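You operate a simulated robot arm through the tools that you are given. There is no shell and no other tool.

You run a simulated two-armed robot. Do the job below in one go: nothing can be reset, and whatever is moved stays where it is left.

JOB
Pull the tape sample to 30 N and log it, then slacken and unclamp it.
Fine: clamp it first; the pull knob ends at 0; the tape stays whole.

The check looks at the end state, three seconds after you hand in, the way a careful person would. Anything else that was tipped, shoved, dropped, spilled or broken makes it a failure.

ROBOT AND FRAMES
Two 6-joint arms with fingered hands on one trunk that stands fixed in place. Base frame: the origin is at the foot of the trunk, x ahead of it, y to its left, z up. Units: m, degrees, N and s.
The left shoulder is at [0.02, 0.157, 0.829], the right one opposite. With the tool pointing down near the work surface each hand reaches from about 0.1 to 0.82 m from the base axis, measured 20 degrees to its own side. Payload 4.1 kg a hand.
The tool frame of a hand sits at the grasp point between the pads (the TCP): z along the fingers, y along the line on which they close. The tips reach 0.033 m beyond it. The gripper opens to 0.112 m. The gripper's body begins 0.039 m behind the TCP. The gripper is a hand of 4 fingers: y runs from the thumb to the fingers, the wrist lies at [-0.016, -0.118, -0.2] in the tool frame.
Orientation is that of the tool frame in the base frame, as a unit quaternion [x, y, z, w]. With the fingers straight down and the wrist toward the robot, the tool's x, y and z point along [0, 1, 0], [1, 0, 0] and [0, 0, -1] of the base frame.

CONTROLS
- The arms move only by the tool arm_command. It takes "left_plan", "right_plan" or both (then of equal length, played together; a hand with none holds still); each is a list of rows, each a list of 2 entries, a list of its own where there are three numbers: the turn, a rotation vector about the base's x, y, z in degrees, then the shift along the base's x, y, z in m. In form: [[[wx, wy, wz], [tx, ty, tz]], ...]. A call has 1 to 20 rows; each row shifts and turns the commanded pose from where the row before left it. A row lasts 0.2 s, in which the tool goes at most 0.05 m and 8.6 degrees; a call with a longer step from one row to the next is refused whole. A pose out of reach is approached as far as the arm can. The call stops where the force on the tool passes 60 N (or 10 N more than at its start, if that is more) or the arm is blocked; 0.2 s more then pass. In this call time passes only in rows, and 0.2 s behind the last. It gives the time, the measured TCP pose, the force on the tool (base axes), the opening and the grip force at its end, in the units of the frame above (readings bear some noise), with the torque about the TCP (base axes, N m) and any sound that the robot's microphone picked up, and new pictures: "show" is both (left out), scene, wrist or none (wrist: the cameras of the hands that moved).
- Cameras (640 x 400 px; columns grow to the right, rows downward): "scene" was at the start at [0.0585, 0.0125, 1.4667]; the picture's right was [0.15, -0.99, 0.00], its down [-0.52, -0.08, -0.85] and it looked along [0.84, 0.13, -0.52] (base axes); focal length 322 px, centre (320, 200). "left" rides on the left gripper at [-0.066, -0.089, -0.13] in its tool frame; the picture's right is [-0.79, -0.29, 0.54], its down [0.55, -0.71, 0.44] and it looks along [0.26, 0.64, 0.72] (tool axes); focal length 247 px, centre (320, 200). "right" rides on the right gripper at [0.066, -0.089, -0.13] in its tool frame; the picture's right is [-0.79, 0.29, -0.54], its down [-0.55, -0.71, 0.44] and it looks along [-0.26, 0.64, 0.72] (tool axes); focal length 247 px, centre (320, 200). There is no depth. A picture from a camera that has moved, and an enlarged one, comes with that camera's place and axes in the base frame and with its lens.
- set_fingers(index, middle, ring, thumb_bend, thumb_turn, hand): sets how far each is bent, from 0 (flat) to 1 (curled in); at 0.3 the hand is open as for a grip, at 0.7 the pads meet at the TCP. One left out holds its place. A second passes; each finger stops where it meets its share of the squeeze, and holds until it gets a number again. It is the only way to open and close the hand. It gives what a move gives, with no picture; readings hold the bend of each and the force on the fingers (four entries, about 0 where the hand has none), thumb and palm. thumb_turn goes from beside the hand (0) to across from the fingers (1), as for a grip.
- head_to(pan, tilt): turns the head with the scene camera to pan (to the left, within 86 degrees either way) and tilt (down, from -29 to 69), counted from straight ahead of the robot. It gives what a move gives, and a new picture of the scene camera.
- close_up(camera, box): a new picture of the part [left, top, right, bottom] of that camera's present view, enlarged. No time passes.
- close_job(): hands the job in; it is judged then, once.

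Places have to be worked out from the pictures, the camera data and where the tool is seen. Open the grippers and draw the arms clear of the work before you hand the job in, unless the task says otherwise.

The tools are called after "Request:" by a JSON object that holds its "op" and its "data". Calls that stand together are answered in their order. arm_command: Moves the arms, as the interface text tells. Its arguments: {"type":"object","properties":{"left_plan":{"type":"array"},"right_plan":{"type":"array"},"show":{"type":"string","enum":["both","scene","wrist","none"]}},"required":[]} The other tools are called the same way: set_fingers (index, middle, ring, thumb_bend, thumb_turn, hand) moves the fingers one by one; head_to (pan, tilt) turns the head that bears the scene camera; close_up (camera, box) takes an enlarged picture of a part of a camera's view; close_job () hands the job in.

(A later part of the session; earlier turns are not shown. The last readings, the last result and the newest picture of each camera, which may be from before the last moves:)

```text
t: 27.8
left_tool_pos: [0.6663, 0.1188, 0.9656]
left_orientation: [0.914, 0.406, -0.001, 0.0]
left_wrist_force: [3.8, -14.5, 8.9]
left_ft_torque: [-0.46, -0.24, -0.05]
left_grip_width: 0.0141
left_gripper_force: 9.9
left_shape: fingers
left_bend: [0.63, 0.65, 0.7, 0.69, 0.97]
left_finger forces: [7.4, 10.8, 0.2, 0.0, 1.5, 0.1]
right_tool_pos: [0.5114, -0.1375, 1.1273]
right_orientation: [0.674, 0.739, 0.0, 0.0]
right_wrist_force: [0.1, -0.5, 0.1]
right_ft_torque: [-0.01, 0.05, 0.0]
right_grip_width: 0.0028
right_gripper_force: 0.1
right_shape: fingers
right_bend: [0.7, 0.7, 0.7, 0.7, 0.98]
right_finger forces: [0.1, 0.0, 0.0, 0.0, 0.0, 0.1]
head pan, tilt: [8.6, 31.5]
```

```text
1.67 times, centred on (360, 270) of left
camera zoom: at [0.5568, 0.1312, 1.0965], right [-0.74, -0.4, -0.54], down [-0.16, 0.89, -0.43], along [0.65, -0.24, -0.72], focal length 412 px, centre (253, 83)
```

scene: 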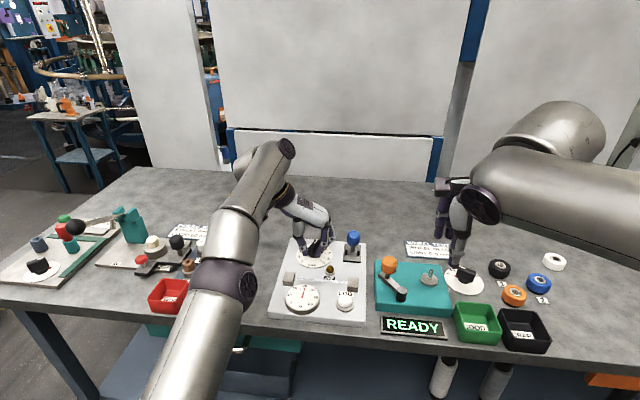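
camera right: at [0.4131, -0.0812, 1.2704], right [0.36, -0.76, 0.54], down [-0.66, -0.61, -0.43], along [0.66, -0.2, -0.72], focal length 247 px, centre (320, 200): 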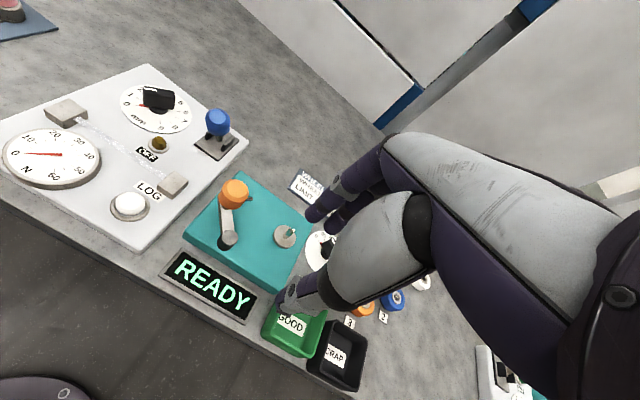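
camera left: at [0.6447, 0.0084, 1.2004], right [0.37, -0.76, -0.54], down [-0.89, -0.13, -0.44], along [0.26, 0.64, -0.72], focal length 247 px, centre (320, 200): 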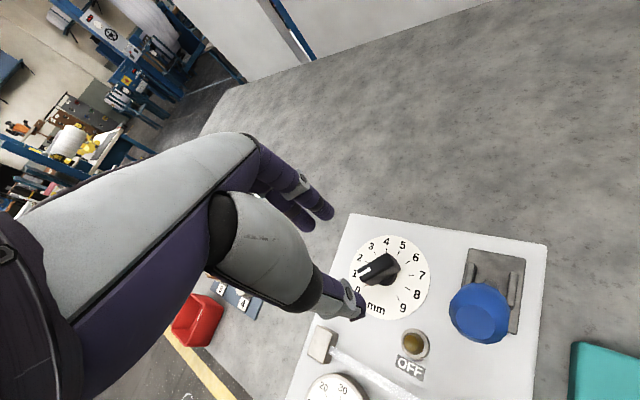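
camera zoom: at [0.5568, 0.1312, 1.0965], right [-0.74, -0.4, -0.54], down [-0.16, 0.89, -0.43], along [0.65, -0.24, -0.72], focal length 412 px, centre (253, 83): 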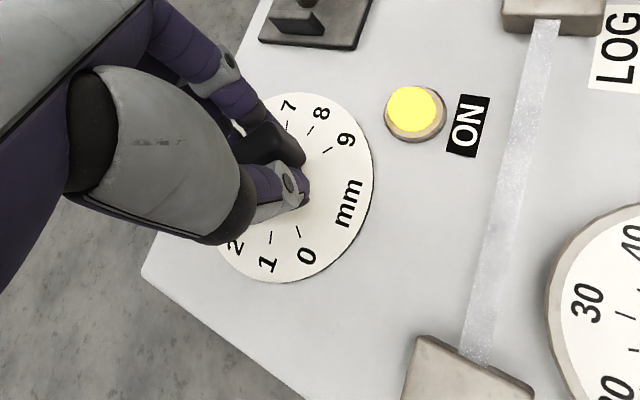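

About 17.5 N and the bar is realigned in the grip. I recentre by a few mm and keep turning back.

Request:
{"op": "arm_command", "data": {"left_plan": [[[0, 0, 6], [0.002, 0.001, 0.001]], [[0, 0, 6], [0.002, 0.001, 0]], [[0, 0, 6], [0.001, 0, 0]], [[0, 0, 6], [0, 0, 0]], [[0, 0, 6], [0, 0, 0]], [[0, 0, 6], [0, 0, 0]], [[0, 0, 6], [0, 0, 0]]], "show": "none"}}

Request:
{"op": "close_up", "data": {"camera": "scene", "box": [270, 230, 390, 330]}}

Request:
{"op": "close_up", "data": {"camera": "scene", "box": [290, 225, 340, 270]}}

Request:
{"op": "close_up", "data": {"camera": "left", "box": [200, 150, 520, 390]}}

```text
t: 29.4
left_tool_pos: [0.6709, 0.1238, 0.9683]
left_orientation: [0.708, 0.706, 0.001, 0.0]
left_wrist_force: [-0.1, -1.4, -2.0]
left_ft_torque: [-0.1, 0.02, -0.01]
left_grip_width: 0.0136
left_gripper_force: 5.1
left_shape: fingers
left_bend: [0.66, 0.68, 0.7, 0.67, 0.97]
left_finger forces: [2.7, 1.6, 0.0, 0.0, 5.3, 0.0]
right_tool_pos: [0.5107, -0.1368, 1.1276]
right_orientation: [0.674, 0.738, 0.001, 0.001]
right_wrist_force: [0.1, 0.2, 0.0]
right_ft_torque: [0.0, 0.03, 0.0]
right_grip_width: 0.0031
right_gripper_force: 0.0
right_shape: fingers
right_bend: [0.7, 0.7, 0.7, 0.7, 0.98]
right_finger forces: [0.1, 0.0, 0.1, 0.1, 0.0, 0.0]
head pan, tilt: [8.6, 31.5]
```

```text
4.00 times, centred on (330, 280) of scene
camera zoom: at [0.0585, 0.0125, 1.4667], right [0.15, -0.99, 0.0], down [-0.52, -0.08, -0.85], along [0.84, 0.13, -0.52], focal length 1288 px, centre (280, -120)
```

zoom: 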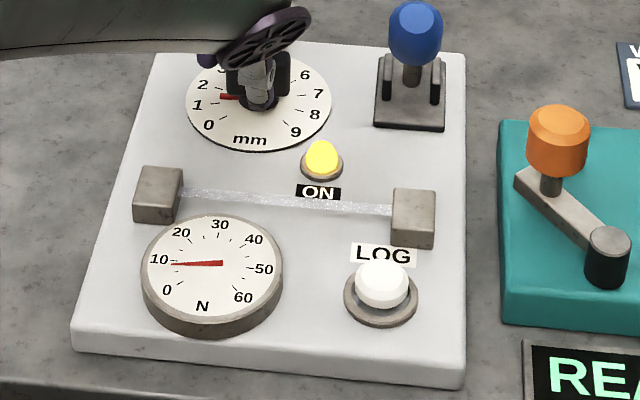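

```text
8.89 times, centred on (315, 248) of scene
camera zoom: at [0.0585, 0.0125, 1.4667], right [0.15, -0.99, 0.0], down [-0.52, -0.08, -0.85], along [0.84, 0.13, -0.52], focal length 2862 px, centre (364, -222)
```

zoom: 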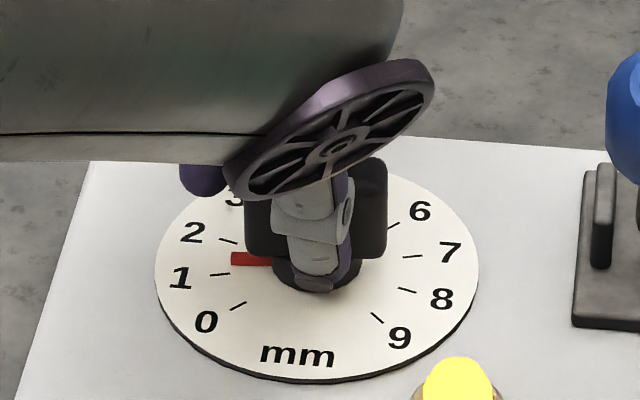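

```text
1.67 times, centred on (360, 270) of left
camera zoom: at [0.5823, 0.058, 1.098], right [-0.29, -0.79, -0.54], down [-0.71, 0.55, -0.43], along [0.64, 0.26, -0.72], focal length 412 px, centre (253, 83)
```

zoom: 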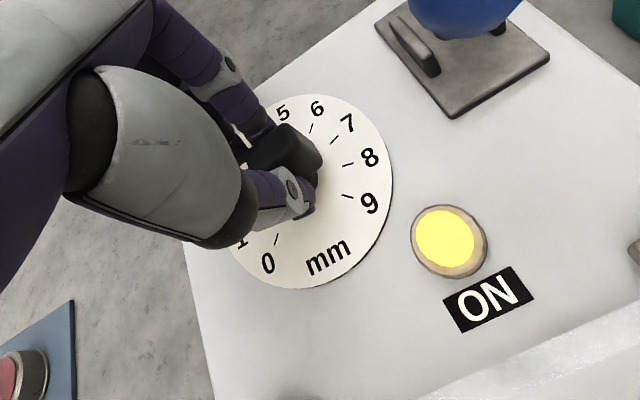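

Knob at about 1.5 mm, gauge about 8.5 N. I turn back another 42° with a small y correction and check.

Request:
{"op": "arm_command", "data": {"left_plan": [[[0, 0, 6], [0, -0.001, 0]], [[0, 0, 6], [0, -0.001, 0]], [[0, 0, 6], [0, 0, 0]], [[0, 0, 6], [0, 0, 0]], [[0, 0, 6], [0, 0, 0]], [[0, 0, 6], [0, 0, 0]], [[0, 0, 5], [0, 0, 0]]], "show": "none"}}

Request:
{"op": "close_up", "data": {"camera": "scene", "box": [270, 230, 390, 330]}}

Request:
{"op": "close_up", "data": {"camera": "scene", "box": [290, 235, 340, 275]}}

Request:
{"op": "close_up", "data": {"camera": "scene", "box": [280, 280, 326, 318]}}

Request:
{"op": "close_up", "data": {"camera": "left", "box": [200, 150, 520, 390]}}

```text
t: 31.0
left_tool_pos: [0.6717, 0.1212, 0.9683]
left_orientation: [0.415, 0.91, 0.0, 0.0]
left_wrist_force: [-4.2, 2.5, 0.2]
left_ft_torque: [0.03, 0.13, -0.04]
left_grip_width: 0.0139
left_gripper_force: 5.0
left_shape: fingers
left_bend: [0.68, 0.68, 0.7, 0.66, 0.98]
left_finger forces: [2.0, 1.9, 0.0, 0.1, 6.3, 0.0]
right_tool_pos: [0.5112, -0.1353, 1.1279]
right_orientation: [0.674, 0.739, 0.0, 0.001]
right_wrist_force: [0.0, -1.2, 0.3]
right_ft_torque: [-0.01, -0.01, 0.03]
right_grip_width: 0.0027
right_gripper_force: 0.1
right_shape: fingers
right_bend: [0.7, 0.7, 0.7, 0.7, 0.98]
right_finger forces: [0.0, 0.0, 0.1, 0.0, 0.0, 0.0]
head pan, tilt: [8.6, 31.5]
```

```text
4.00 times, centred on (330, 280) of scene
camera zoom: at [0.0583, 0.0126, 1.4667], right [0.15, -0.99, 0.0], down [-0.52, -0.08, -0.85], along [0.84, 0.13, -0.52], focal length 1288 px, centre (280, -120)
```

zoom: 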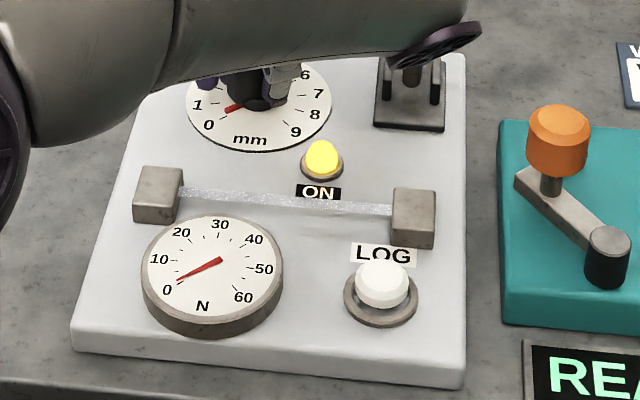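

```text
10.00 times, centred on (315, 255) of scene
camera zoom: at [0.0583, 0.0126, 1.4667], right [0.15, -0.99, 0.0], down [-0.52, -0.08, -0.85], along [0.84, 0.13, -0.52], focal length 3220 px, centre (370, -350)
```

zoom: 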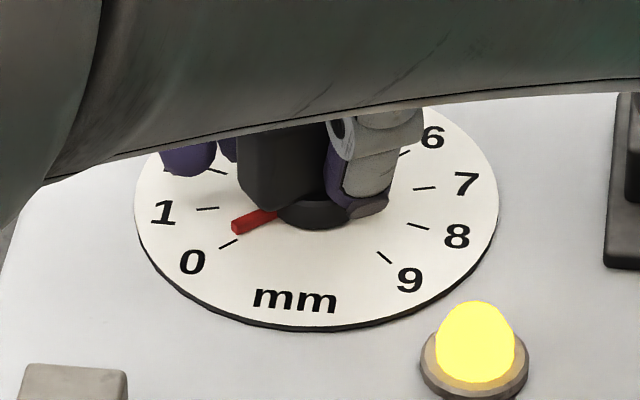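

```text
10.53 times, centred on (303, 299) of scene
camera zoom: at [0.0583, 0.0126, 1.4667], right [0.15, -0.99, 0.0], down [-0.52, -0.08, -0.85], along [0.84, 0.13, -0.52], focal length 3389 px, centre (499, -842)
```

zoom: 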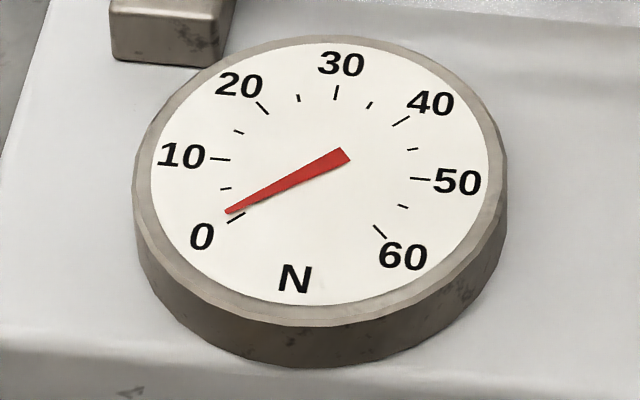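

```text
1.67 times, centred on (360, 270) of left
camera zoom: at [0.6475, 0.0142, 1.0983], right [0.3, -0.79, -0.54], down [-0.9, -0.05, -0.44], along [0.32, 0.62, -0.72], focal length 412 px, centre (253, 83)
```

zoom: 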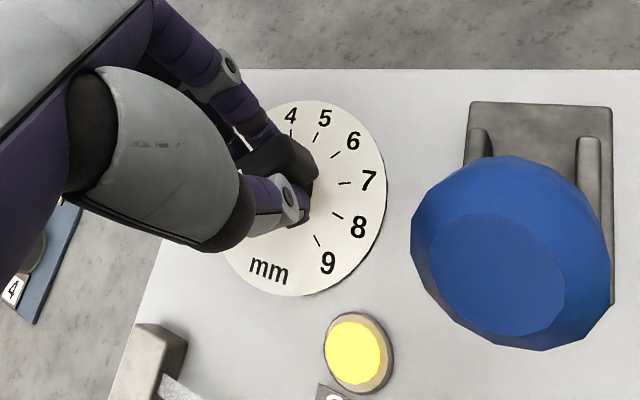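

The knob is at about 0.25 mm, gauge about 1.5 N. I turn back another 8° and check against zero.

Request:
{"op": "arm_command", "data": {"left_plan": [[[0, 0, 4], [0, 0, 0]], [[0, 0, 4], [0, 0, 0]]], "show": "none"}}

Request:
{"op": "close_up", "data": {"camera": "scene", "box": [290, 235, 340, 275]}}

Request:
{"op": "close_up", "data": {"camera": "scene", "box": [280, 280, 326, 318]}}

```text
t: 31.6
left_tool_pos: [0.6706, 0.1226, 0.9684]
left_orientation: [0.349, 0.937, 0.0, 0.0]
left_wrist_force: [-3.4, 1.7, 0.2]
left_ft_torque: [0.06, 0.1, -0.06]
left_grip_width: 0.0138
left_gripper_force: 5.4
left_shape: fingers
left_bend: [0.68, 0.68, 0.7, 0.65, 0.98]
left_finger forces: [1.9, 2.8, 0.1, 0.0, 6.0, 0.0]
right_tool_pos: [0.5122, -0.1351, 1.1281]
right_orientation: [0.674, 0.738, 0.0, 0.0]
right_wrist_force: [-0.1, 0.3, 0.4]
right_ft_torque: [0.01, -0.01, 0.03]
right_grip_width: 0.0025
right_gripper_force: 0.0
right_shape: fingers
right_bend: [0.7, 0.7, 0.7, 0.7, 0.98]
right_finger forces: [0.1, 0.0, 0.0, 0.1, 0.0, 0.0]
head pan, tilt: [8.6, 31.5]
```

```text
10.00 times, centred on (315, 255) of scene
camera zoom: at [0.0583, 0.0126, 1.4667], right [0.15, -0.99, 0.0], down [-0.52, -0.08, -0.85], along [0.84, 0.13, -0.52], focal length 3220 px, centre (370, -350)
```

zoom: 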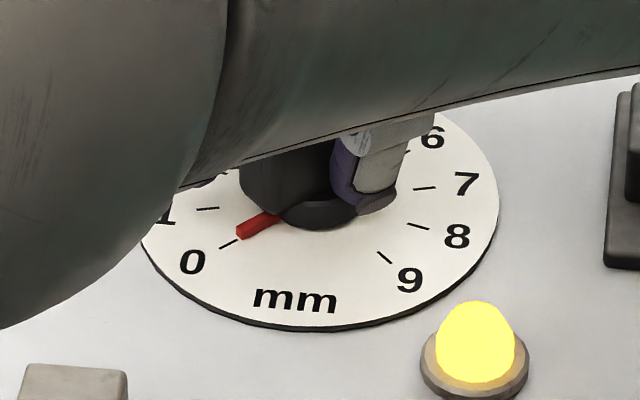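

```text
10.53 times, centred on (303, 299) of scene
camera zoom: at [0.0583, 0.0126, 1.4667], right [0.15, -0.99, 0.0], down [-0.52, -0.08, -0.85], along [0.84, 0.13, -0.52], focal length 3389 px, centre (499, -842)
```

zoom: 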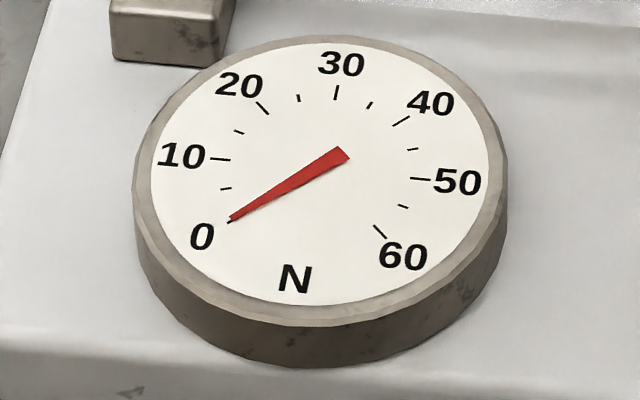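

Gauge is within a few tenths of 0 and the pointer nearly coincides with the 0 tick, as at the start. I add a slight 3° to be sure it is fully at zero.

Request:
{"op": "arm_command", "data": {"left_plan": [[[0, 0, 3], [0, -0.001, 0]]], "show": "none"}}

Request:
{"op": "close_up", "data": {"camera": "scene", "box": [290, 235, 340, 275]}}

Request:
{"op": "close_up", "data": {"camera": "scene", "box": [280, 280, 326, 318]}}

Request:
{"op": "close_up", "data": {"camera": "left", "box": [260, 200, 420, 320]}}

```text
t: 32.0
left_tool_pos: [0.6715, 0.1218, 0.9673]
left_orientation: [0.327, 0.945, 0.001, 0.0]
left_wrist_force: [-3.6, 4.9, 2.5]
left_ft_torque: [0.08, 0.07, -0.08]
left_grip_width: 0.0137
left_gripper_force: 5.7
left_shape: fingers
left_bend: [0.68, 0.67, 0.7, 0.65, 0.99]
left_finger forces: [2.1, 3.7, 0.1, 0.1, 5.8, 0.1]
right_tool_pos: [0.5111, -0.1363, 1.128]
right_orientation: [0.674, 0.738, 0.0, 0.0]
right_wrist_force: [-0.4, 0.3, 0.0]
right_ft_torque: [-0.01, 0.03, 0.01]
right_grip_width: 0.0027
right_gripper_force: 0.1
right_shape: fingers
right_bend: [0.7, 0.7, 0.7, 0.7, 0.98]
right_finger forces: [0.0, 0.0, 0.0, 0.0, 0.1, 0.0]
head pan, tilt: [8.6, 31.5]
```

```text
10.00 times, centred on (315, 255) of scene
camera zoom: at [0.0583, 0.0127, 1.4667], right [0.15, -0.99, 0.0], down [-0.52, -0.08, -0.85], along [0.84, 0.13, -0.52], focal length 3220 px, centre (370, -350)
```

zoom: 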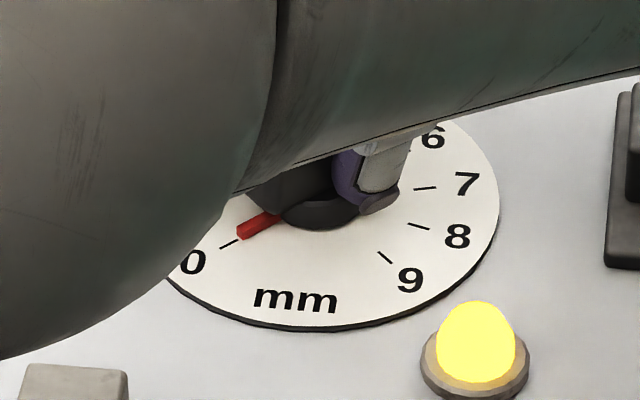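

```text
10.53 times, centred on (303, 299) of scene
camera zoom: at [0.0583, 0.0127, 1.4667], right [0.15, -0.99, 0.0], down [-0.52, -0.08, -0.85], along [0.84, 0.13, -0.52], focal length 3389 px, centre (499, -842)
```

zoom: 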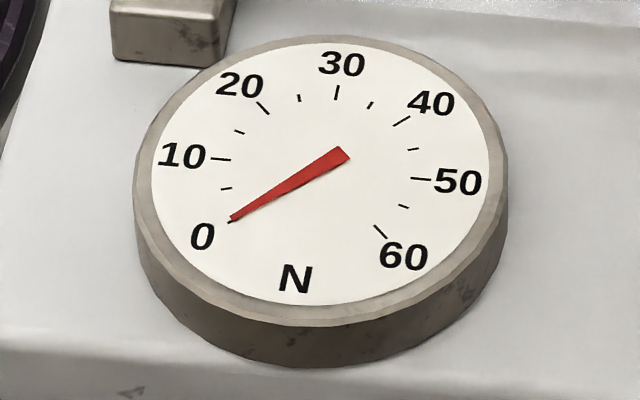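

```text
3.33 times, centred on (340, 260) of left
camera zoom: at [0.6682, 0.0106, 1.098], right [0.45, -0.71, -0.54], down [-0.87, -0.22, -0.44], along [0.19, 0.67, -0.72], focal length 823 px, centre (253, 0)
```

zoom: 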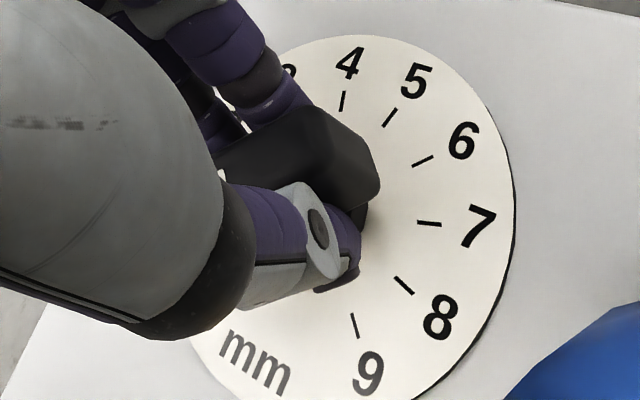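

The pointer no longer moves with the hand, so the knob rests at its zero stop, and the gauge reads 0. I open the left hand moderately to let go of the bar.

Request:
{"op": "set_fingers", "data": {"hand": "left", "index": 0.48, "middle": 0.48, "ring": 0.48, "thumb_bend": 0.48}}

Request:
{"op": "close_up", "data": {"camera": "scene", "box": [290, 235, 340, 275]}}

Request:
{"op": "close_up", "data": {"camera": "left", "box": [200, 150, 440, 330]}}

```text
t: 33.0
left_tool_pos: [0.6717, 0.1214, 0.967]
left_orientation: [0.326, 0.945, 0.0, 0.0]
left_wrist_force: [-0.5, -0.1, -0.5]
left_ft_torque: [0.01, -0.01, 0.01]
left_grip_width: 0.0627
left_gripper_force: 0.1
left_shape: fingers
left_bend: [0.48, 0.48, 0.48, 0.48, 0.98]
left_finger forces: [0.0, 0.0, 0.1, 0.0, 0.1, 0.0]
right_tool_pos: [0.5098, -0.1366, 1.128]
right_orientation: [0.675, 0.738, 0.0, 0.0]
right_wrist_force: [0.5, 0.0, -0.1]
right_ft_torque: [0.03, 0.0, 0.05]
right_grip_width: 0.0025
right_gripper_force: 0.1
right_shape: fingers
right_bend: [0.7, 0.7, 0.7, 0.7, 0.98]
right_finger forces: [0.0, 0.1, 0.1, 0.0, 0.0, 0.0]
head pan, tilt: [8.6, 31.5]
```

```text
10.00 times, centred on (315, 255) of scene
camera zoom: at [0.0585, 0.0125, 1.4667], right [0.15, -0.99, 0.0], down [-0.52, -0.08, -0.85], along [0.84, 0.13, -0.52], focal length 3220 px, centre (370, -350)
```

zoom: 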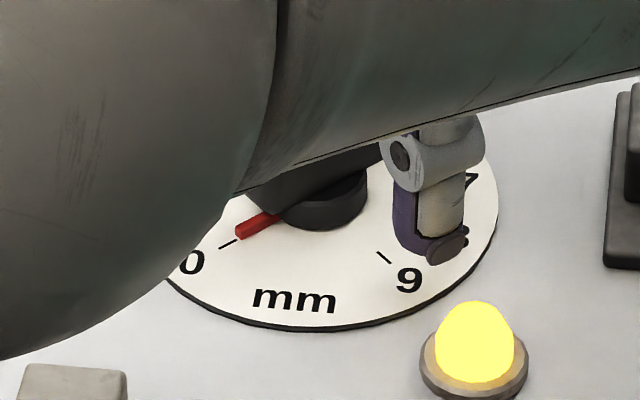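

```text
2.22 times, centred on (320, 240) of left
camera zoom: at [0.6682, 0.0102, 1.0976], right [0.45, -0.71, -0.54], down [-0.87, -0.22, -0.44], along [0.19, 0.66, -0.72], focal length 549 px, centre (320, 111)
```

zoom: 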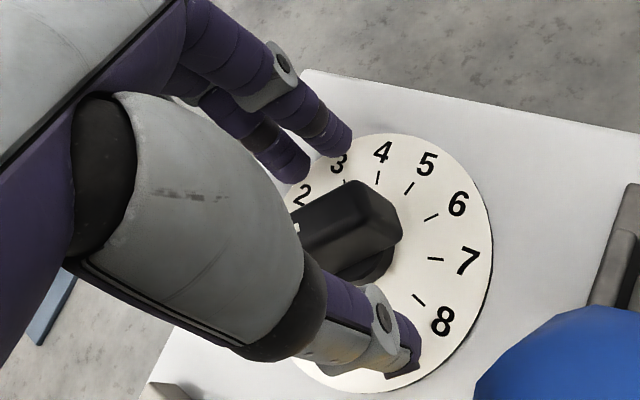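

The knob stays on 0 after release. I lift the left hand straight up and draw it back to its starting place.

Request:
{"op": "arm_command", "data": {"left_plan": [[[0, 0, 0], [0, 0, 0.02]], [[0, 0, 0], [0, 0, 0.03]], [[0, 0, 0], [-0.01, 0, 0.03]], [[0, 0, -8], [-0.034, 0.003, 0.022]], [[0, 0, -8], [-0.034, 0.003, 0.022]], [[0, 0, -8], [-0.034, 0.003, 0.022]], [[0, 0, -8], [-0.034, 0.003, 0.022]], [[0, 0, -8], [-0.034, 0.003, 0.022]], [[0, 0, -7], [-0.034, 0.003, 0.022]], [[0, 0, 0], [-0.034, 0.003, 0.022]], [[0, 0, 0], [-0.034, 0.003, 0.022]], [[0, 0, 0], [-0.034, 0.003, 0.022]], [[0, 0, 0], [-0.034, 0.003, 0.022]], [[0, 0, 0], [-0.034, 0.003, 0.022]]], "show": "both"}}

Request:
{"op": "close_up", "data": {"camera": "scene", "box": [260, 210, 380, 330]}}

Request:
{"op": "close_up", "data": {"camera": "right", "box": [80, 40, 280, 200]}}

```text
t: 36.0
left_tool_pos: [0.2875, 0.151, 1.2935]
left_orientation: [0.677, 0.736, 0.0, 0.001]
left_wrist_force: [-0.2, -0.7, -0.5]
left_ft_torque: [0.0, 0.02, 0.01]
left_grip_width: 0.0629
left_gripper_force: 0.1
left_shape: fingers
left_bend: [0.48, 0.48, 0.48, 0.48, 0.98]
left_finger forces: [0.1, 0.0, 0.1, 0.0, 0.0, 0.0]
right_tool_pos: [0.5117, -0.1346, 1.128]
right_orientation: [0.674, 0.739, 0.0, -0.001]
right_wrist_force: [0.4, 0.4, 0.3]
right_ft_torque: [0.02, -0.03, 0.03]
right_grip_width: 0.0027
right_gripper_force: 0.1
right_shape: fingers
right_bend: [0.7, 0.7, 0.7, 0.7, 0.98]
right_finger forces: [0.0, 0.0, 0.0, 0.0, 0.1, 0.1]
head pan, tilt: [8.6, 31.5]
camera left: at [0.2046, 0.0785, 1.4234], right [-0.22, -0.81, -0.54], down [-0.76, 0.49, -0.43], along [0.62, 0.31, -0.72], focal length 247 px, centre (320, 200)
```

scene: 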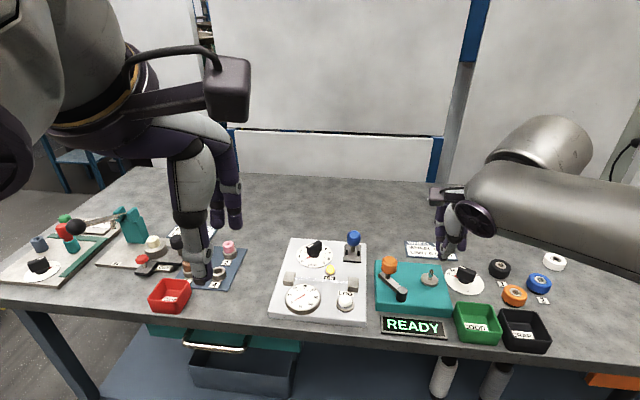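
left: 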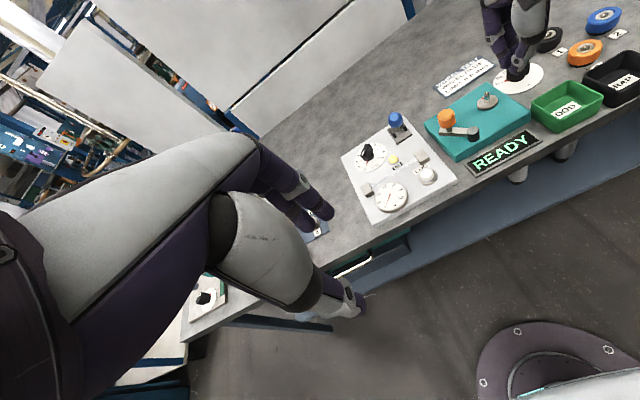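

```text
3.33 times, centred on (320, 270) of scene
camera zoom: at [0.0588, 0.0124, 1.4667], right [0.15, -0.99, 0.0], down [-0.52, -0.08, -0.85], along [0.84, 0.13, -0.52], focal length 1073 px, centre (320, -33)
```

zoom: 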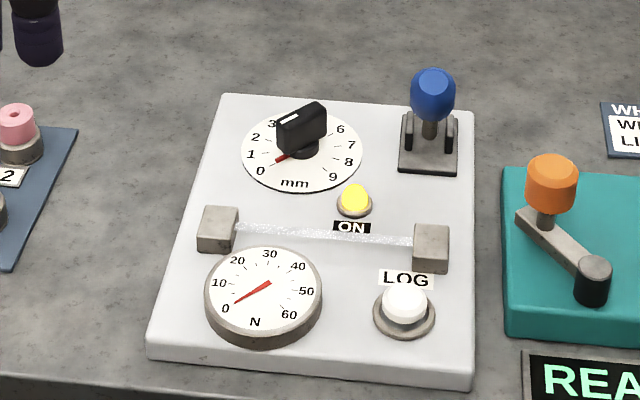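

```text
2.50 times, centred on (180, 120) of right
camera zoom: at [0.4159, -0.0783, 1.2558], right [0.36, -0.76, 0.54], down [-0.66, -0.61, -0.44], along [0.66, -0.2, -0.72], focal length 617 px, centre (670, 400)
```

zoom: 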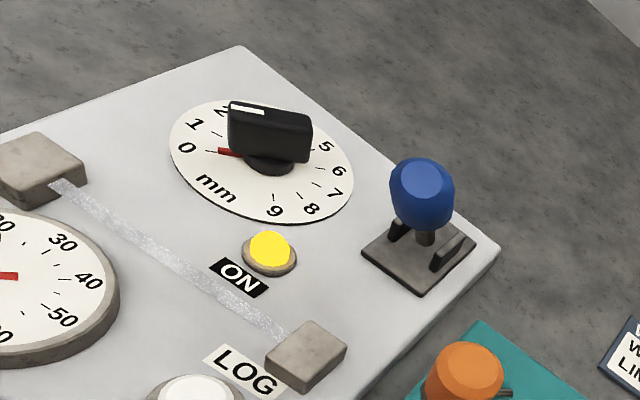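

Knob on 0, gauge 0 N, lamp ON, tape whole. Now I unclamp: reopen the right hand part way and bring it above the lever ball at [0.664, 0.025, 0.989].

Request:
{"op": "set_fingers", "data": {"hand": "right", "index": 0.45, "middle": 0.45, "ring": 0.45, "thumb_bend": 0.45}}

Request:
{"op": "arm_command", "data": {"right_plan": [[[0, 0, 0], [0.025, 0.03, 0]], [[0, 0, 0], [0.03, 0.033, 0]], [[0, 0, 0], [0.03, 0.033, 0]], [[0, 0, 0], [0.03, 0.033, -0.01]], [[0, 0, 0], [0.03, 0.03, -0.025]], [[0, 0, 0], [0.006, 0.002, -0.02]]], "show": "both"}}

Request:
{"op": "close_up", "data": {"camera": "right", "box": [120, 120, 440, 370]}}

```text
t: 37.0
left_tool_pos: [0.2872, 0.1514, 1.2934]
left_orientation: [0.676, 0.737, 0.0, 0.0]
left_wrist_force: [0.0, 0.0, 1.1]
left_ft_torque: [0.01, -0.04, 0.01]
left_grip_width: 0.0628
left_gripper_force: 0.1
left_shape: fingers
left_bend: [0.48, 0.48, 0.48, 0.48, 0.98]
left_finger forces: [0.1, 0.0, 0.0, 0.0, 0.1, 0.1]
right_tool_pos: [0.5102, -0.1365, 1.1282]
right_orientation: [0.674, 0.739, 0.0, 0.0]
right_wrist_force: [0.0, -0.7, -0.1]
right_ft_torque: [-0.03, -0.01, 0.01]
right_grip_width: 0.0711
right_gripper_force: 0.0
right_shape: fingers
right_bend: [0.45, 0.45, 0.45, 0.45, 0.98]
right_finger forces: [0.0, 0.0, 0.0, 0.0, 0.0, 0.0]
head pan, tilt: [8.6, 31.5]
```

```text
t: 38.4
left_tool_pos: [0.2864, 0.1505, 1.2921]
left_orientation: [0.676, 0.737, 0.0, -0.001]
left_wrist_force: [-0.3, -0.4, 0.2]
left_ft_torque: [0.0, 0.0, -0.02]
left_grip_width: 0.0626
left_gripper_force: 0.0
left_shape: fingers
left_bend: [0.48, 0.48, 0.48, 0.48, 0.98]
left_finger forces: [0.1, 0.1, 0.0, 0.0, 0.0, 0.0]
right_tool_pos: [0.6624, 0.024, 1.0767]
right_orientation: [0.674, 0.739, -0.001, 0.0]
right_wrist_force: [0.3, -0.2, -0.4]
right_ft_torque: [0.03, -0.04, 0.02]
right_grip_width: 0.0712
right_gripper_force: 0.0
right_shape: fingers
right_bend: [0.45, 0.45, 0.45, 0.45, 0.98]
right_finger forces: [0.0, 0.1, 0.0, 0.0, 0.0, 0.1]
head pan, tilt: [8.6, 31.5]
camera right: at [0.5669, 0.0821, 1.2033], right [0.36, -0.76, 0.54], down [-0.66, -0.61, -0.44], along [0.66, -0.2, -0.72], focal length 247 px, centre (320, 200)
```

scene: 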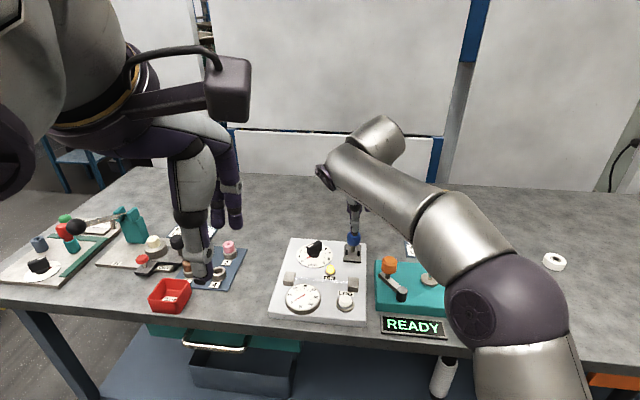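
right: 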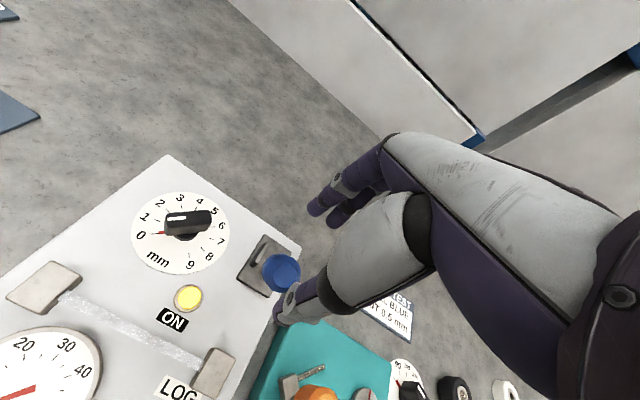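

```text
1.60 times, centred on (280, 245) of right
camera zoom: at [0.5669, 0.0821, 1.2033], right [0.36, -0.76, 0.54], down [-0.66, -0.61, -0.44], along [0.66, -0.2, -0.72], focal length 395 px, centre (384, 128)
```

zoom: 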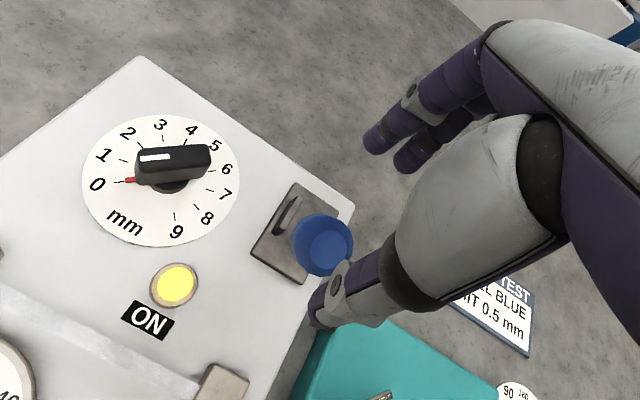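

The hand is centred above the ball (ball ≈ [0.662, 0.023, 0.989]). I descend astride it and check for contact.

Request:
{"op": "arm_command", "data": {"right_plan": [[[0, 0, 0], [0, 0, -0.03]], [[0, 0, 0], [0, 0, -0.025]], [[0, 0, 0], [0, 0, -0.018]]], "show": "none"}}

Request:
{"op": "close_up", "data": {"camera": "right", "box": [160, 100, 480, 400]}}

```text
t: 39.2
left_tool_pos: [0.2872, 0.1513, 1.2928]
left_orientation: [0.676, 0.737, 0.0, 0.0]
left_wrist_force: [-0.4, -0.2, 1.3]
left_ft_torque: [-0.01, 0.01, -0.01]
left_grip_width: 0.0629
left_gripper_force: 0.1
left_shape: fingers
left_bend: [0.48, 0.48, 0.48, 0.48, 0.98]
left_finger forces: [0.1, 0.0, 0.0, 0.0, 0.0, 0.0]
right_tool_pos: [0.6602, 0.0225, 0.9988]
right_orientation: [0.675, 0.738, 0.0, 0.0]
right_wrist_force: [-1.1, -0.3, 0.3]
right_ft_torque: [-0.01, 0.0, -0.02]
right_grip_width: 0.0711
right_gripper_force: 0.0
right_shape: fingers
right_bend: [0.45, 0.45, 0.45, 0.45, 0.98]
right_finger forces: [0.0, 0.0, 0.0, 0.0, 0.0, 0.0]
head pan, tilt: [8.6, 31.5]
```

```text
1.33 times, centred on (320, 250) of right
camera zoom: at [0.565, 0.0814, 1.1282], right [0.36, -0.76, 0.54], down [-0.66, -0.61, -0.44], along [0.66, -0.2, -0.72], focal length 329 px, centre (320, 133)
```

zoom: 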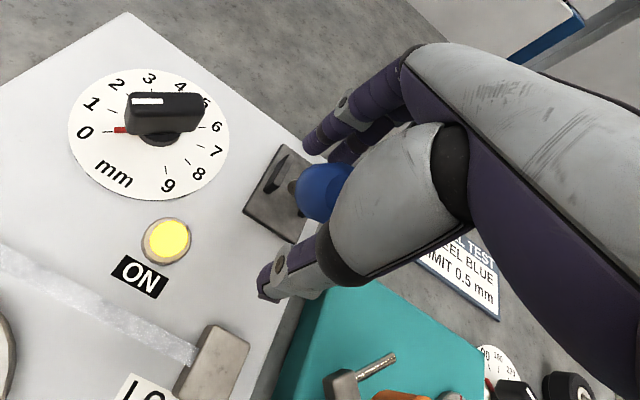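

No contact. I close to a loose cage and push the lever away along +x toward its original open position.

Request:
{"op": "set_fingers", "data": {"hand": "right", "index": 0.52, "middle": 0.52, "ring": 0.52, "thumb_bend": 0.52}}

Request:
{"op": "arm_command", "data": {"right_plan": [[[0, 0, 0], [0.01, 0.001, 0.001]], [[0, 0, 0], [0.01, 0.001, 0.001]], [[0, 0, 0], [0.01, 0.001, 0.001]], [[0, 0, 0], [0.01, 0, 0.001]], [[0, 0, 0], [0.01, 0, 0]]], "show": "none"}}

Request:
{"op": "close_up", "data": {"camera": "right", "box": [160, 100, 480, 400]}}

Request:
{"op": "close_up", "data": {"camera": "scene", "box": [260, 210, 380, 330]}}

```text
t: 40.2
left_tool_pos: [0.2881, 0.1512, 1.2927]
left_orientation: [0.677, 0.736, 0.0, 0.0]
left_wrist_force: [-0.6, 0.4, 0.1]
left_ft_torque: [0.01, 0.01, 0.02]
left_grip_width: 0.0628
left_gripper_force: 0.1
left_shape: fingers
left_bend: [0.48, 0.48, 0.48, 0.48, 0.98]
left_finger forces: [0.0, 0.0, 0.1, 0.1, 0.0, 0.0]
right_tool_pos: [0.6595, 0.0232, 1.001]
right_orientation: [0.674, 0.739, 0.0, 0.0]
right_wrist_force: [0.0, 0.2, 0.5]
right_ft_torque: [-0.01, -0.04, 0.0]
right_grip_width: 0.0524
right_gripper_force: 0.0
right_shape: fingers
right_bend: [0.52, 0.52, 0.52, 0.52, 0.98]
right_finger forces: [0.1, 0.0, 0.0, 0.1, 0.1, 0.0]
head pan, tilt: [8.6, 31.5]
```

```text
t: 41.4
left_tool_pos: [0.2868, 0.1513, 1.2925]
left_orientation: [0.676, 0.737, 0.0, 0.0]
left_wrist_force: [-0.5, 0.6, -0.7]
left_ft_torque: [-0.02, 0.02, 0.02]
left_grip_width: 0.0628
left_gripper_force: 0.0
left_shape: fingers
left_bend: [0.48, 0.48, 0.48, 0.48, 0.98]
left_finger forces: [0.0, 0.0, 0.0, 0.1, 0.1, 0.0]
right_tool_pos: [0.7128, 0.0261, 1.0044]
right_orientation: [0.674, 0.738, -0.001, 0.0]
right_wrist_force: [-1.9, 1.2, 0.4]
right_ft_torque: [-0.01, 0.01, -0.02]
right_grip_width: 0.0539
right_gripper_force: 0.7
right_shape: fingers
right_bend: [0.52, 0.52, 0.52, 0.51, 0.97]
right_finger forces: [0.1, 0.1, 0.0, 0.0, 1.4, 0.0]
head pan, tilt: [8.6, 31.5]
```

```text
1.33 times, centred on (320, 250) of right
camera zoom: at [0.6178, 0.0841, 1.1322], right [0.36, -0.76, 0.54], down [-0.66, -0.62, -0.44], along [0.66, -0.2, -0.72], focal length 329 px, centre (320, 133)
```

zoom: 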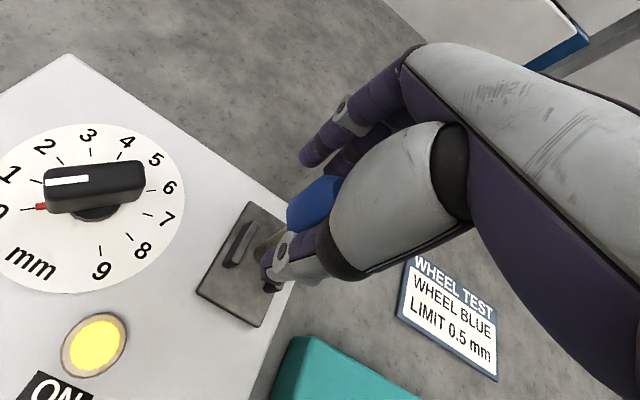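

```text
3.33 times, centred on (320, 270) of scene
camera zoom: at [0.0583, 0.0125, 1.4667], right [0.15, -0.99, 0.0], down [-0.52, -0.08, -0.85], along [0.84, 0.13, -0.52], focal length 1073 px, centre (320, -33)
```

zoom: 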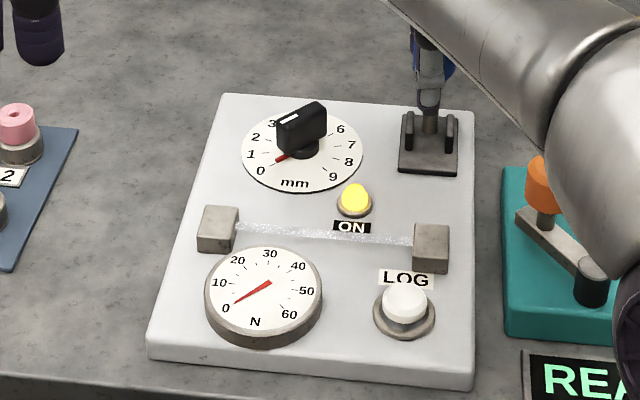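

The lever follows with about 1.5 N. I push on in small rows until the end stop is felt.

Request:
{"op": "arm_command", "data": {"right_plan": [[[0, 0, 0], [0.008, 0, 0]], [[0, 0, 0], [0.008, 0, -0.001]], [[0, 0, 0], [0.007, 0, -0.001]]], "show": "none"}}

Request:
{"op": "close_up", "data": {"camera": "right", "box": [160, 100, 480, 400]}}

```text
t: 42.2
left_tool_pos: [0.2883, 0.151, 1.293]
left_orientation: [0.676, 0.737, 0.0, 0.0]
left_wrist_force: [-0.3, 0.2, -0.3]
left_ft_torque: [0.04, 0.0, -0.01]
left_grip_width: 0.0627
left_gripper_force: 0.0
left_shape: fingers
left_bend: [0.48, 0.48, 0.48, 0.48, 0.98]
left_finger forces: [0.0, 0.0, 0.0, 0.0, 0.1, 0.0]
right_tool_pos: [0.7267, 0.0278, 1.0001]
right_orientation: [0.674, 0.738, 0.0, 0.001]
right_wrist_force: [-1.3, -0.1, 2.0]
right_ft_torque: [0.02, 0.1, -0.02]
right_grip_width: 0.0535
right_gripper_force: 0.8
right_shape: fingers
right_bend: [0.52, 0.52, 0.52, 0.51, 0.97]
right_finger forces: [0.0, 0.0, 0.0, 0.1, 1.9, 0.0]
right hand out of reach, approached as far as the arm can: row 3
head pan, tilt: [8.6, 31.5]
```

```text
1.33 times, centred on (320, 250) of right
camera zoom: at [0.6326, 0.0839, 1.1276], right [0.36, -0.76, 0.54], down [-0.66, -0.61, -0.44], along [0.66, -0.2, -0.72], focal length 329 px, centre (320, 133)
```

zoom: 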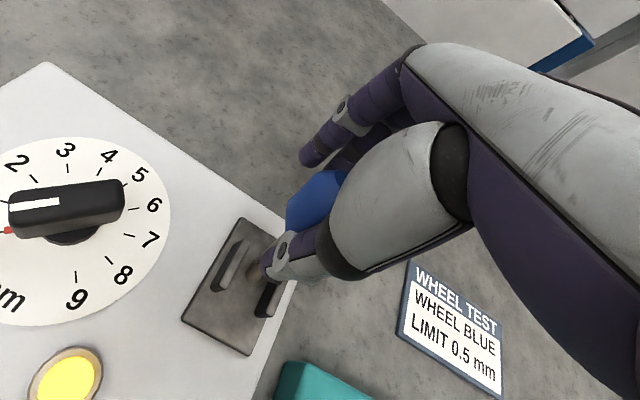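

The arm is at its reach limit with the ball still about 1 cm short of its original place. I open the far fingers and let the thumb finish the push by bending.

Request:
{"op": "set_fingers", "data": {"hand": "right", "index": 0.3, "middle": 0.3, "ring": 0.3, "thumb_bend": 0.62}}

Request:
{"op": "close_up", "data": {"camera": "right", "box": [160, 100, 480, 400]}}

Request:
{"op": "close_up", "data": {"camera": "scene", "box": [290, 190, 390, 290]}}

```text
t: 43.2
left_tool_pos: [0.2874, 0.1524, 1.293]
left_orientation: [0.676, 0.737, 0.0, 0.0]
left_wrist_force: [-0.1, 0.6, -0.2]
left_ft_torque: [-0.01, 0.01, 0.0]
left_grip_width: 0.0625
left_gripper_force: 0.0
left_shape: fingers
left_bend: [0.48, 0.48, 0.48, 0.48, 0.98]
left_finger forces: [0.0, 0.0, 0.0, 0.1, 0.0, 0.1]
right_tool_pos: [0.7283, 0.0263, 0.9994]
right_orientation: [0.674, 0.738, 0.0, 0.0]
right_wrist_force: [-9.9, -1.0, 2.1]
right_ft_torque: [-0.03, 0.27, 0.05]
right_grip_width: 0.0817
right_gripper_force: 4.6
right_shape: fingers
right_bend: [0.3, 0.3, 0.3, 0.55, 0.97]
right_finger forces: [0.0, 0.1, 0.0, 0.1, 10.0, 0.0]
head pan, tilt: [8.6, 31.5]
```

```text
1.33 times, centred on (320, 250) of right
camera zoom: at [0.6324, 0.0838, 1.1274], right [0.36, -0.76, 0.54], down [-0.66, -0.61, -0.44], along [0.66, -0.2, -0.72], focal length 329 px, centre (320, 133)
```

zoom: 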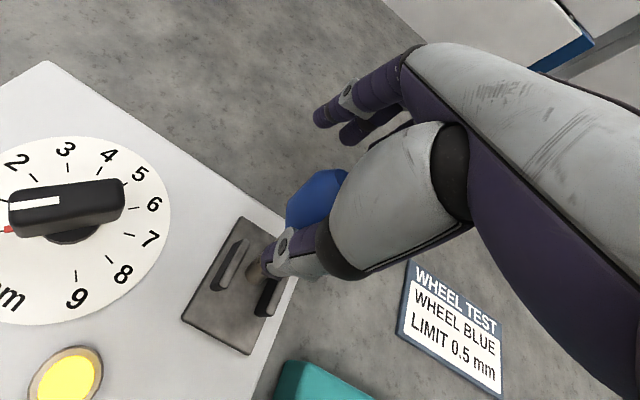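

```text
4.00 times, centred on (340, 240) of scene
camera zoom: at [0.058, 0.0125, 1.4668], right [0.15, -0.99, 0.0], down [-0.52, -0.08, -0.85], along [0.84, 0.13, -0.52], focal length 1288 px, centre (240, 40)
```

zoom: 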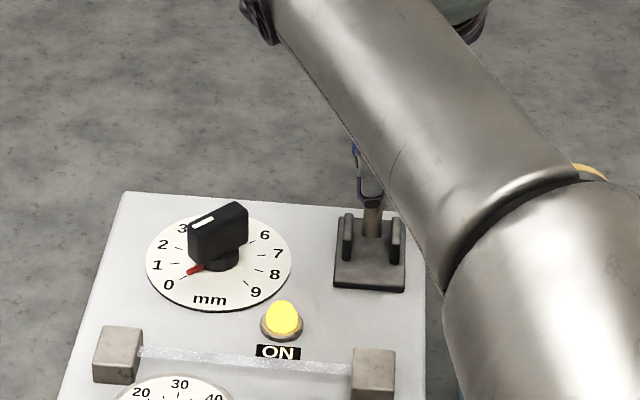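

The thumb stalled at 10 N with the lever against its original stop (ball ≈ x 0.722). I open the thumb and then look before lifting off.

Request:
{"op": "set_fingers", "data": {"hand": "right", "index": 0.3, "middle": 0.3, "ring": 0.3, "thumb_bend": 0.35}}

Request:
{"op": "arm_command", "data": {"right_plan": [[[0, 0, 0], [-0.006, 0, 0.012]], [[0, 0, 0], [-0.006, 0, 0.018]], [[0, 0, 0], [-0.008, -0.003, 0.02]], [[0, 0, 0], [-0.015, -0.01, 0.025]], [[0, 0, 0], [-0.03, -0.02, 0.025]], [[0, 0, 0], [-0.03, -0.03, 0.02]], [[0, 0, 0], [-0.03, -0.03, 0.02]], [[0, 0, 0], [-0.03, -0.03, 0.01]], [[0, 0, 0], [-0.03, -0.03, 0]], [[0, 0, 0], [-0.03, -0.02, 0]]], "show": "both"}}

Request:
{"op": "close_up", "data": {"camera": "scene", "box": [260, 210, 380, 330]}}

Request:
{"op": "close_up", "data": {"camera": "right", "box": [0, 40, 320, 280]}}

```text
t: 44.2
left_tool_pos: [0.2876, 0.1519, 1.2943]
left_orientation: [0.676, 0.736, 0.0, 0.0]
left_wrist_force: [-0.9, -0.5, -0.6]
left_ft_torque: [0.01, 0.02, -0.05]
left_grip_width: 0.0629
left_gripper_force: 0.1
left_shape: fingers
left_bend: [0.48, 0.48, 0.48, 0.48, 0.98]
left_finger forces: [0.0, 0.0, 0.0, 0.1, 0.0, 0.0]
right_tool_pos: [0.7271, 0.0271, 0.9985]
right_orientation: [0.673, 0.739, 0.0, 0.0]
right_wrist_force: [-0.2, 0.3, -0.3]
right_ft_torque: [-0.01, -0.02, -0.01]
right_grip_width: 0.1054
right_gripper_force: 0.0
right_shape: fingers
right_bend: [0.3, 0.3, 0.3, 0.35, 0.97]
right_finger forces: [0.1, 0.0, 0.0, 0.1, 0.0, 0.0]
head pan, tilt: [8.6, 31.5]
```

```text
t: 46.4
left_tool_pos: [0.2882, 0.1526, 1.2932]
left_orientation: [0.676, 0.737, 0.0, 0.0]
left_wrist_force: [-0.9, 0.5, 0.1]
left_ft_torque: [0.0, 0.04, 0.01]
left_grip_width: 0.0628
left_gripper_force: 0.1
left_shape: fingers
left_bend: [0.48, 0.48, 0.48, 0.48, 0.98]
left_finger forces: [0.0, 0.1, 0.0, 0.0, 0.0, 0.1]
right_tool_pos: [0.5122, -0.1464, 1.1486]
right_orientation: [0.674, 0.738, 0.0, 0.0]
right_wrist_force: [0.8, 1.2, -0.1]
right_ft_torque: [-0.01, 0.05, 0.03]
right_grip_width: 0.1058
right_gripper_force: 0.1
right_shape: fingers
right_bend: [0.3, 0.3, 0.3, 0.35, 0.97]
right_finger forces: [0.0, 0.0, 0.0, 0.0, 0.0, 0.1]
head pan, tilt: [8.6, 31.5]
camera right: at [0.4167, -0.0884, 1.2773], right [0.36, -0.76, 0.54], down [-0.66, -0.61, -0.43], along [0.66, -0.2, -0.72], focal length 247 px, centre (320, 200)
```

scene: 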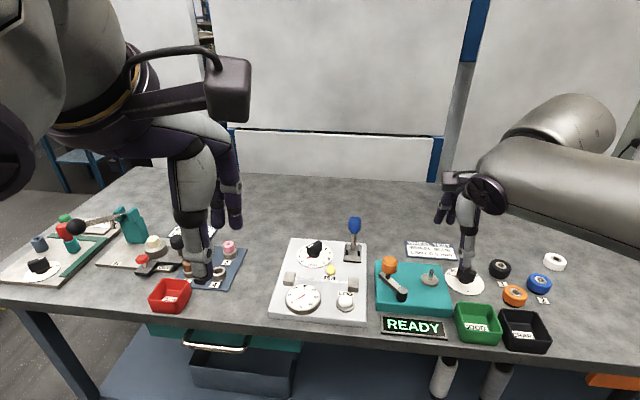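
right: 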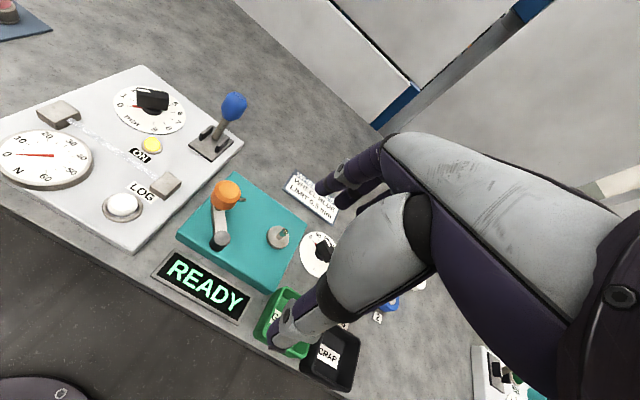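

```text
3.33 times, centred on (320, 270) of scene
camera zoom: at [0.059, 0.0129, 1.4667], right [0.15, -0.99, 0.0], down [-0.52, -0.08, -0.85], along [0.84, 0.13, -0.52], focal length 1073 px, centre (320, -33)
```

zoom: 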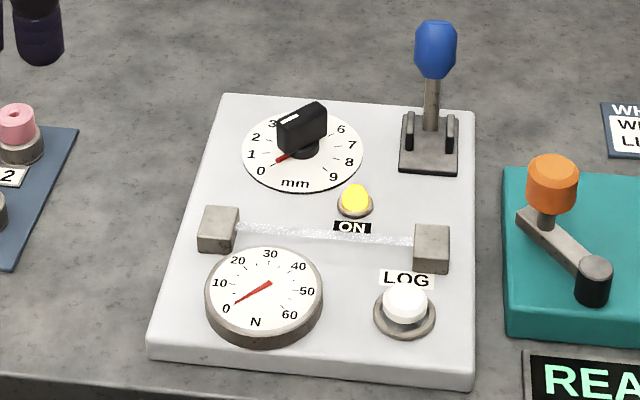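

```text
1.67 times, centred on (160, 160) of right
camera zoom: at [0.4167, -0.0884, 1.2773], right [0.36, -0.76, 0.54], down [-0.66, -0.61, -0.43], along [0.66, -0.2, -0.72], focal length 412 px, centre (587, 267)
```

zoom: 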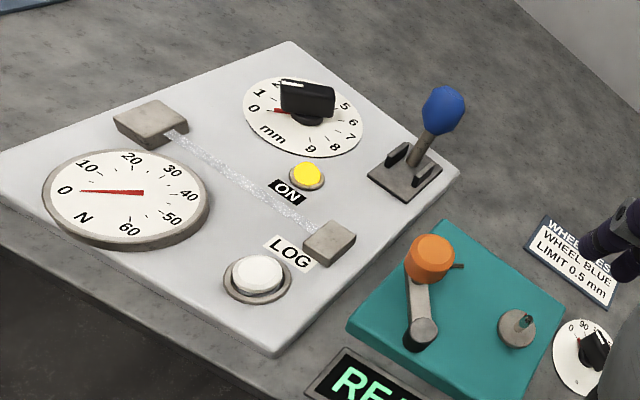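

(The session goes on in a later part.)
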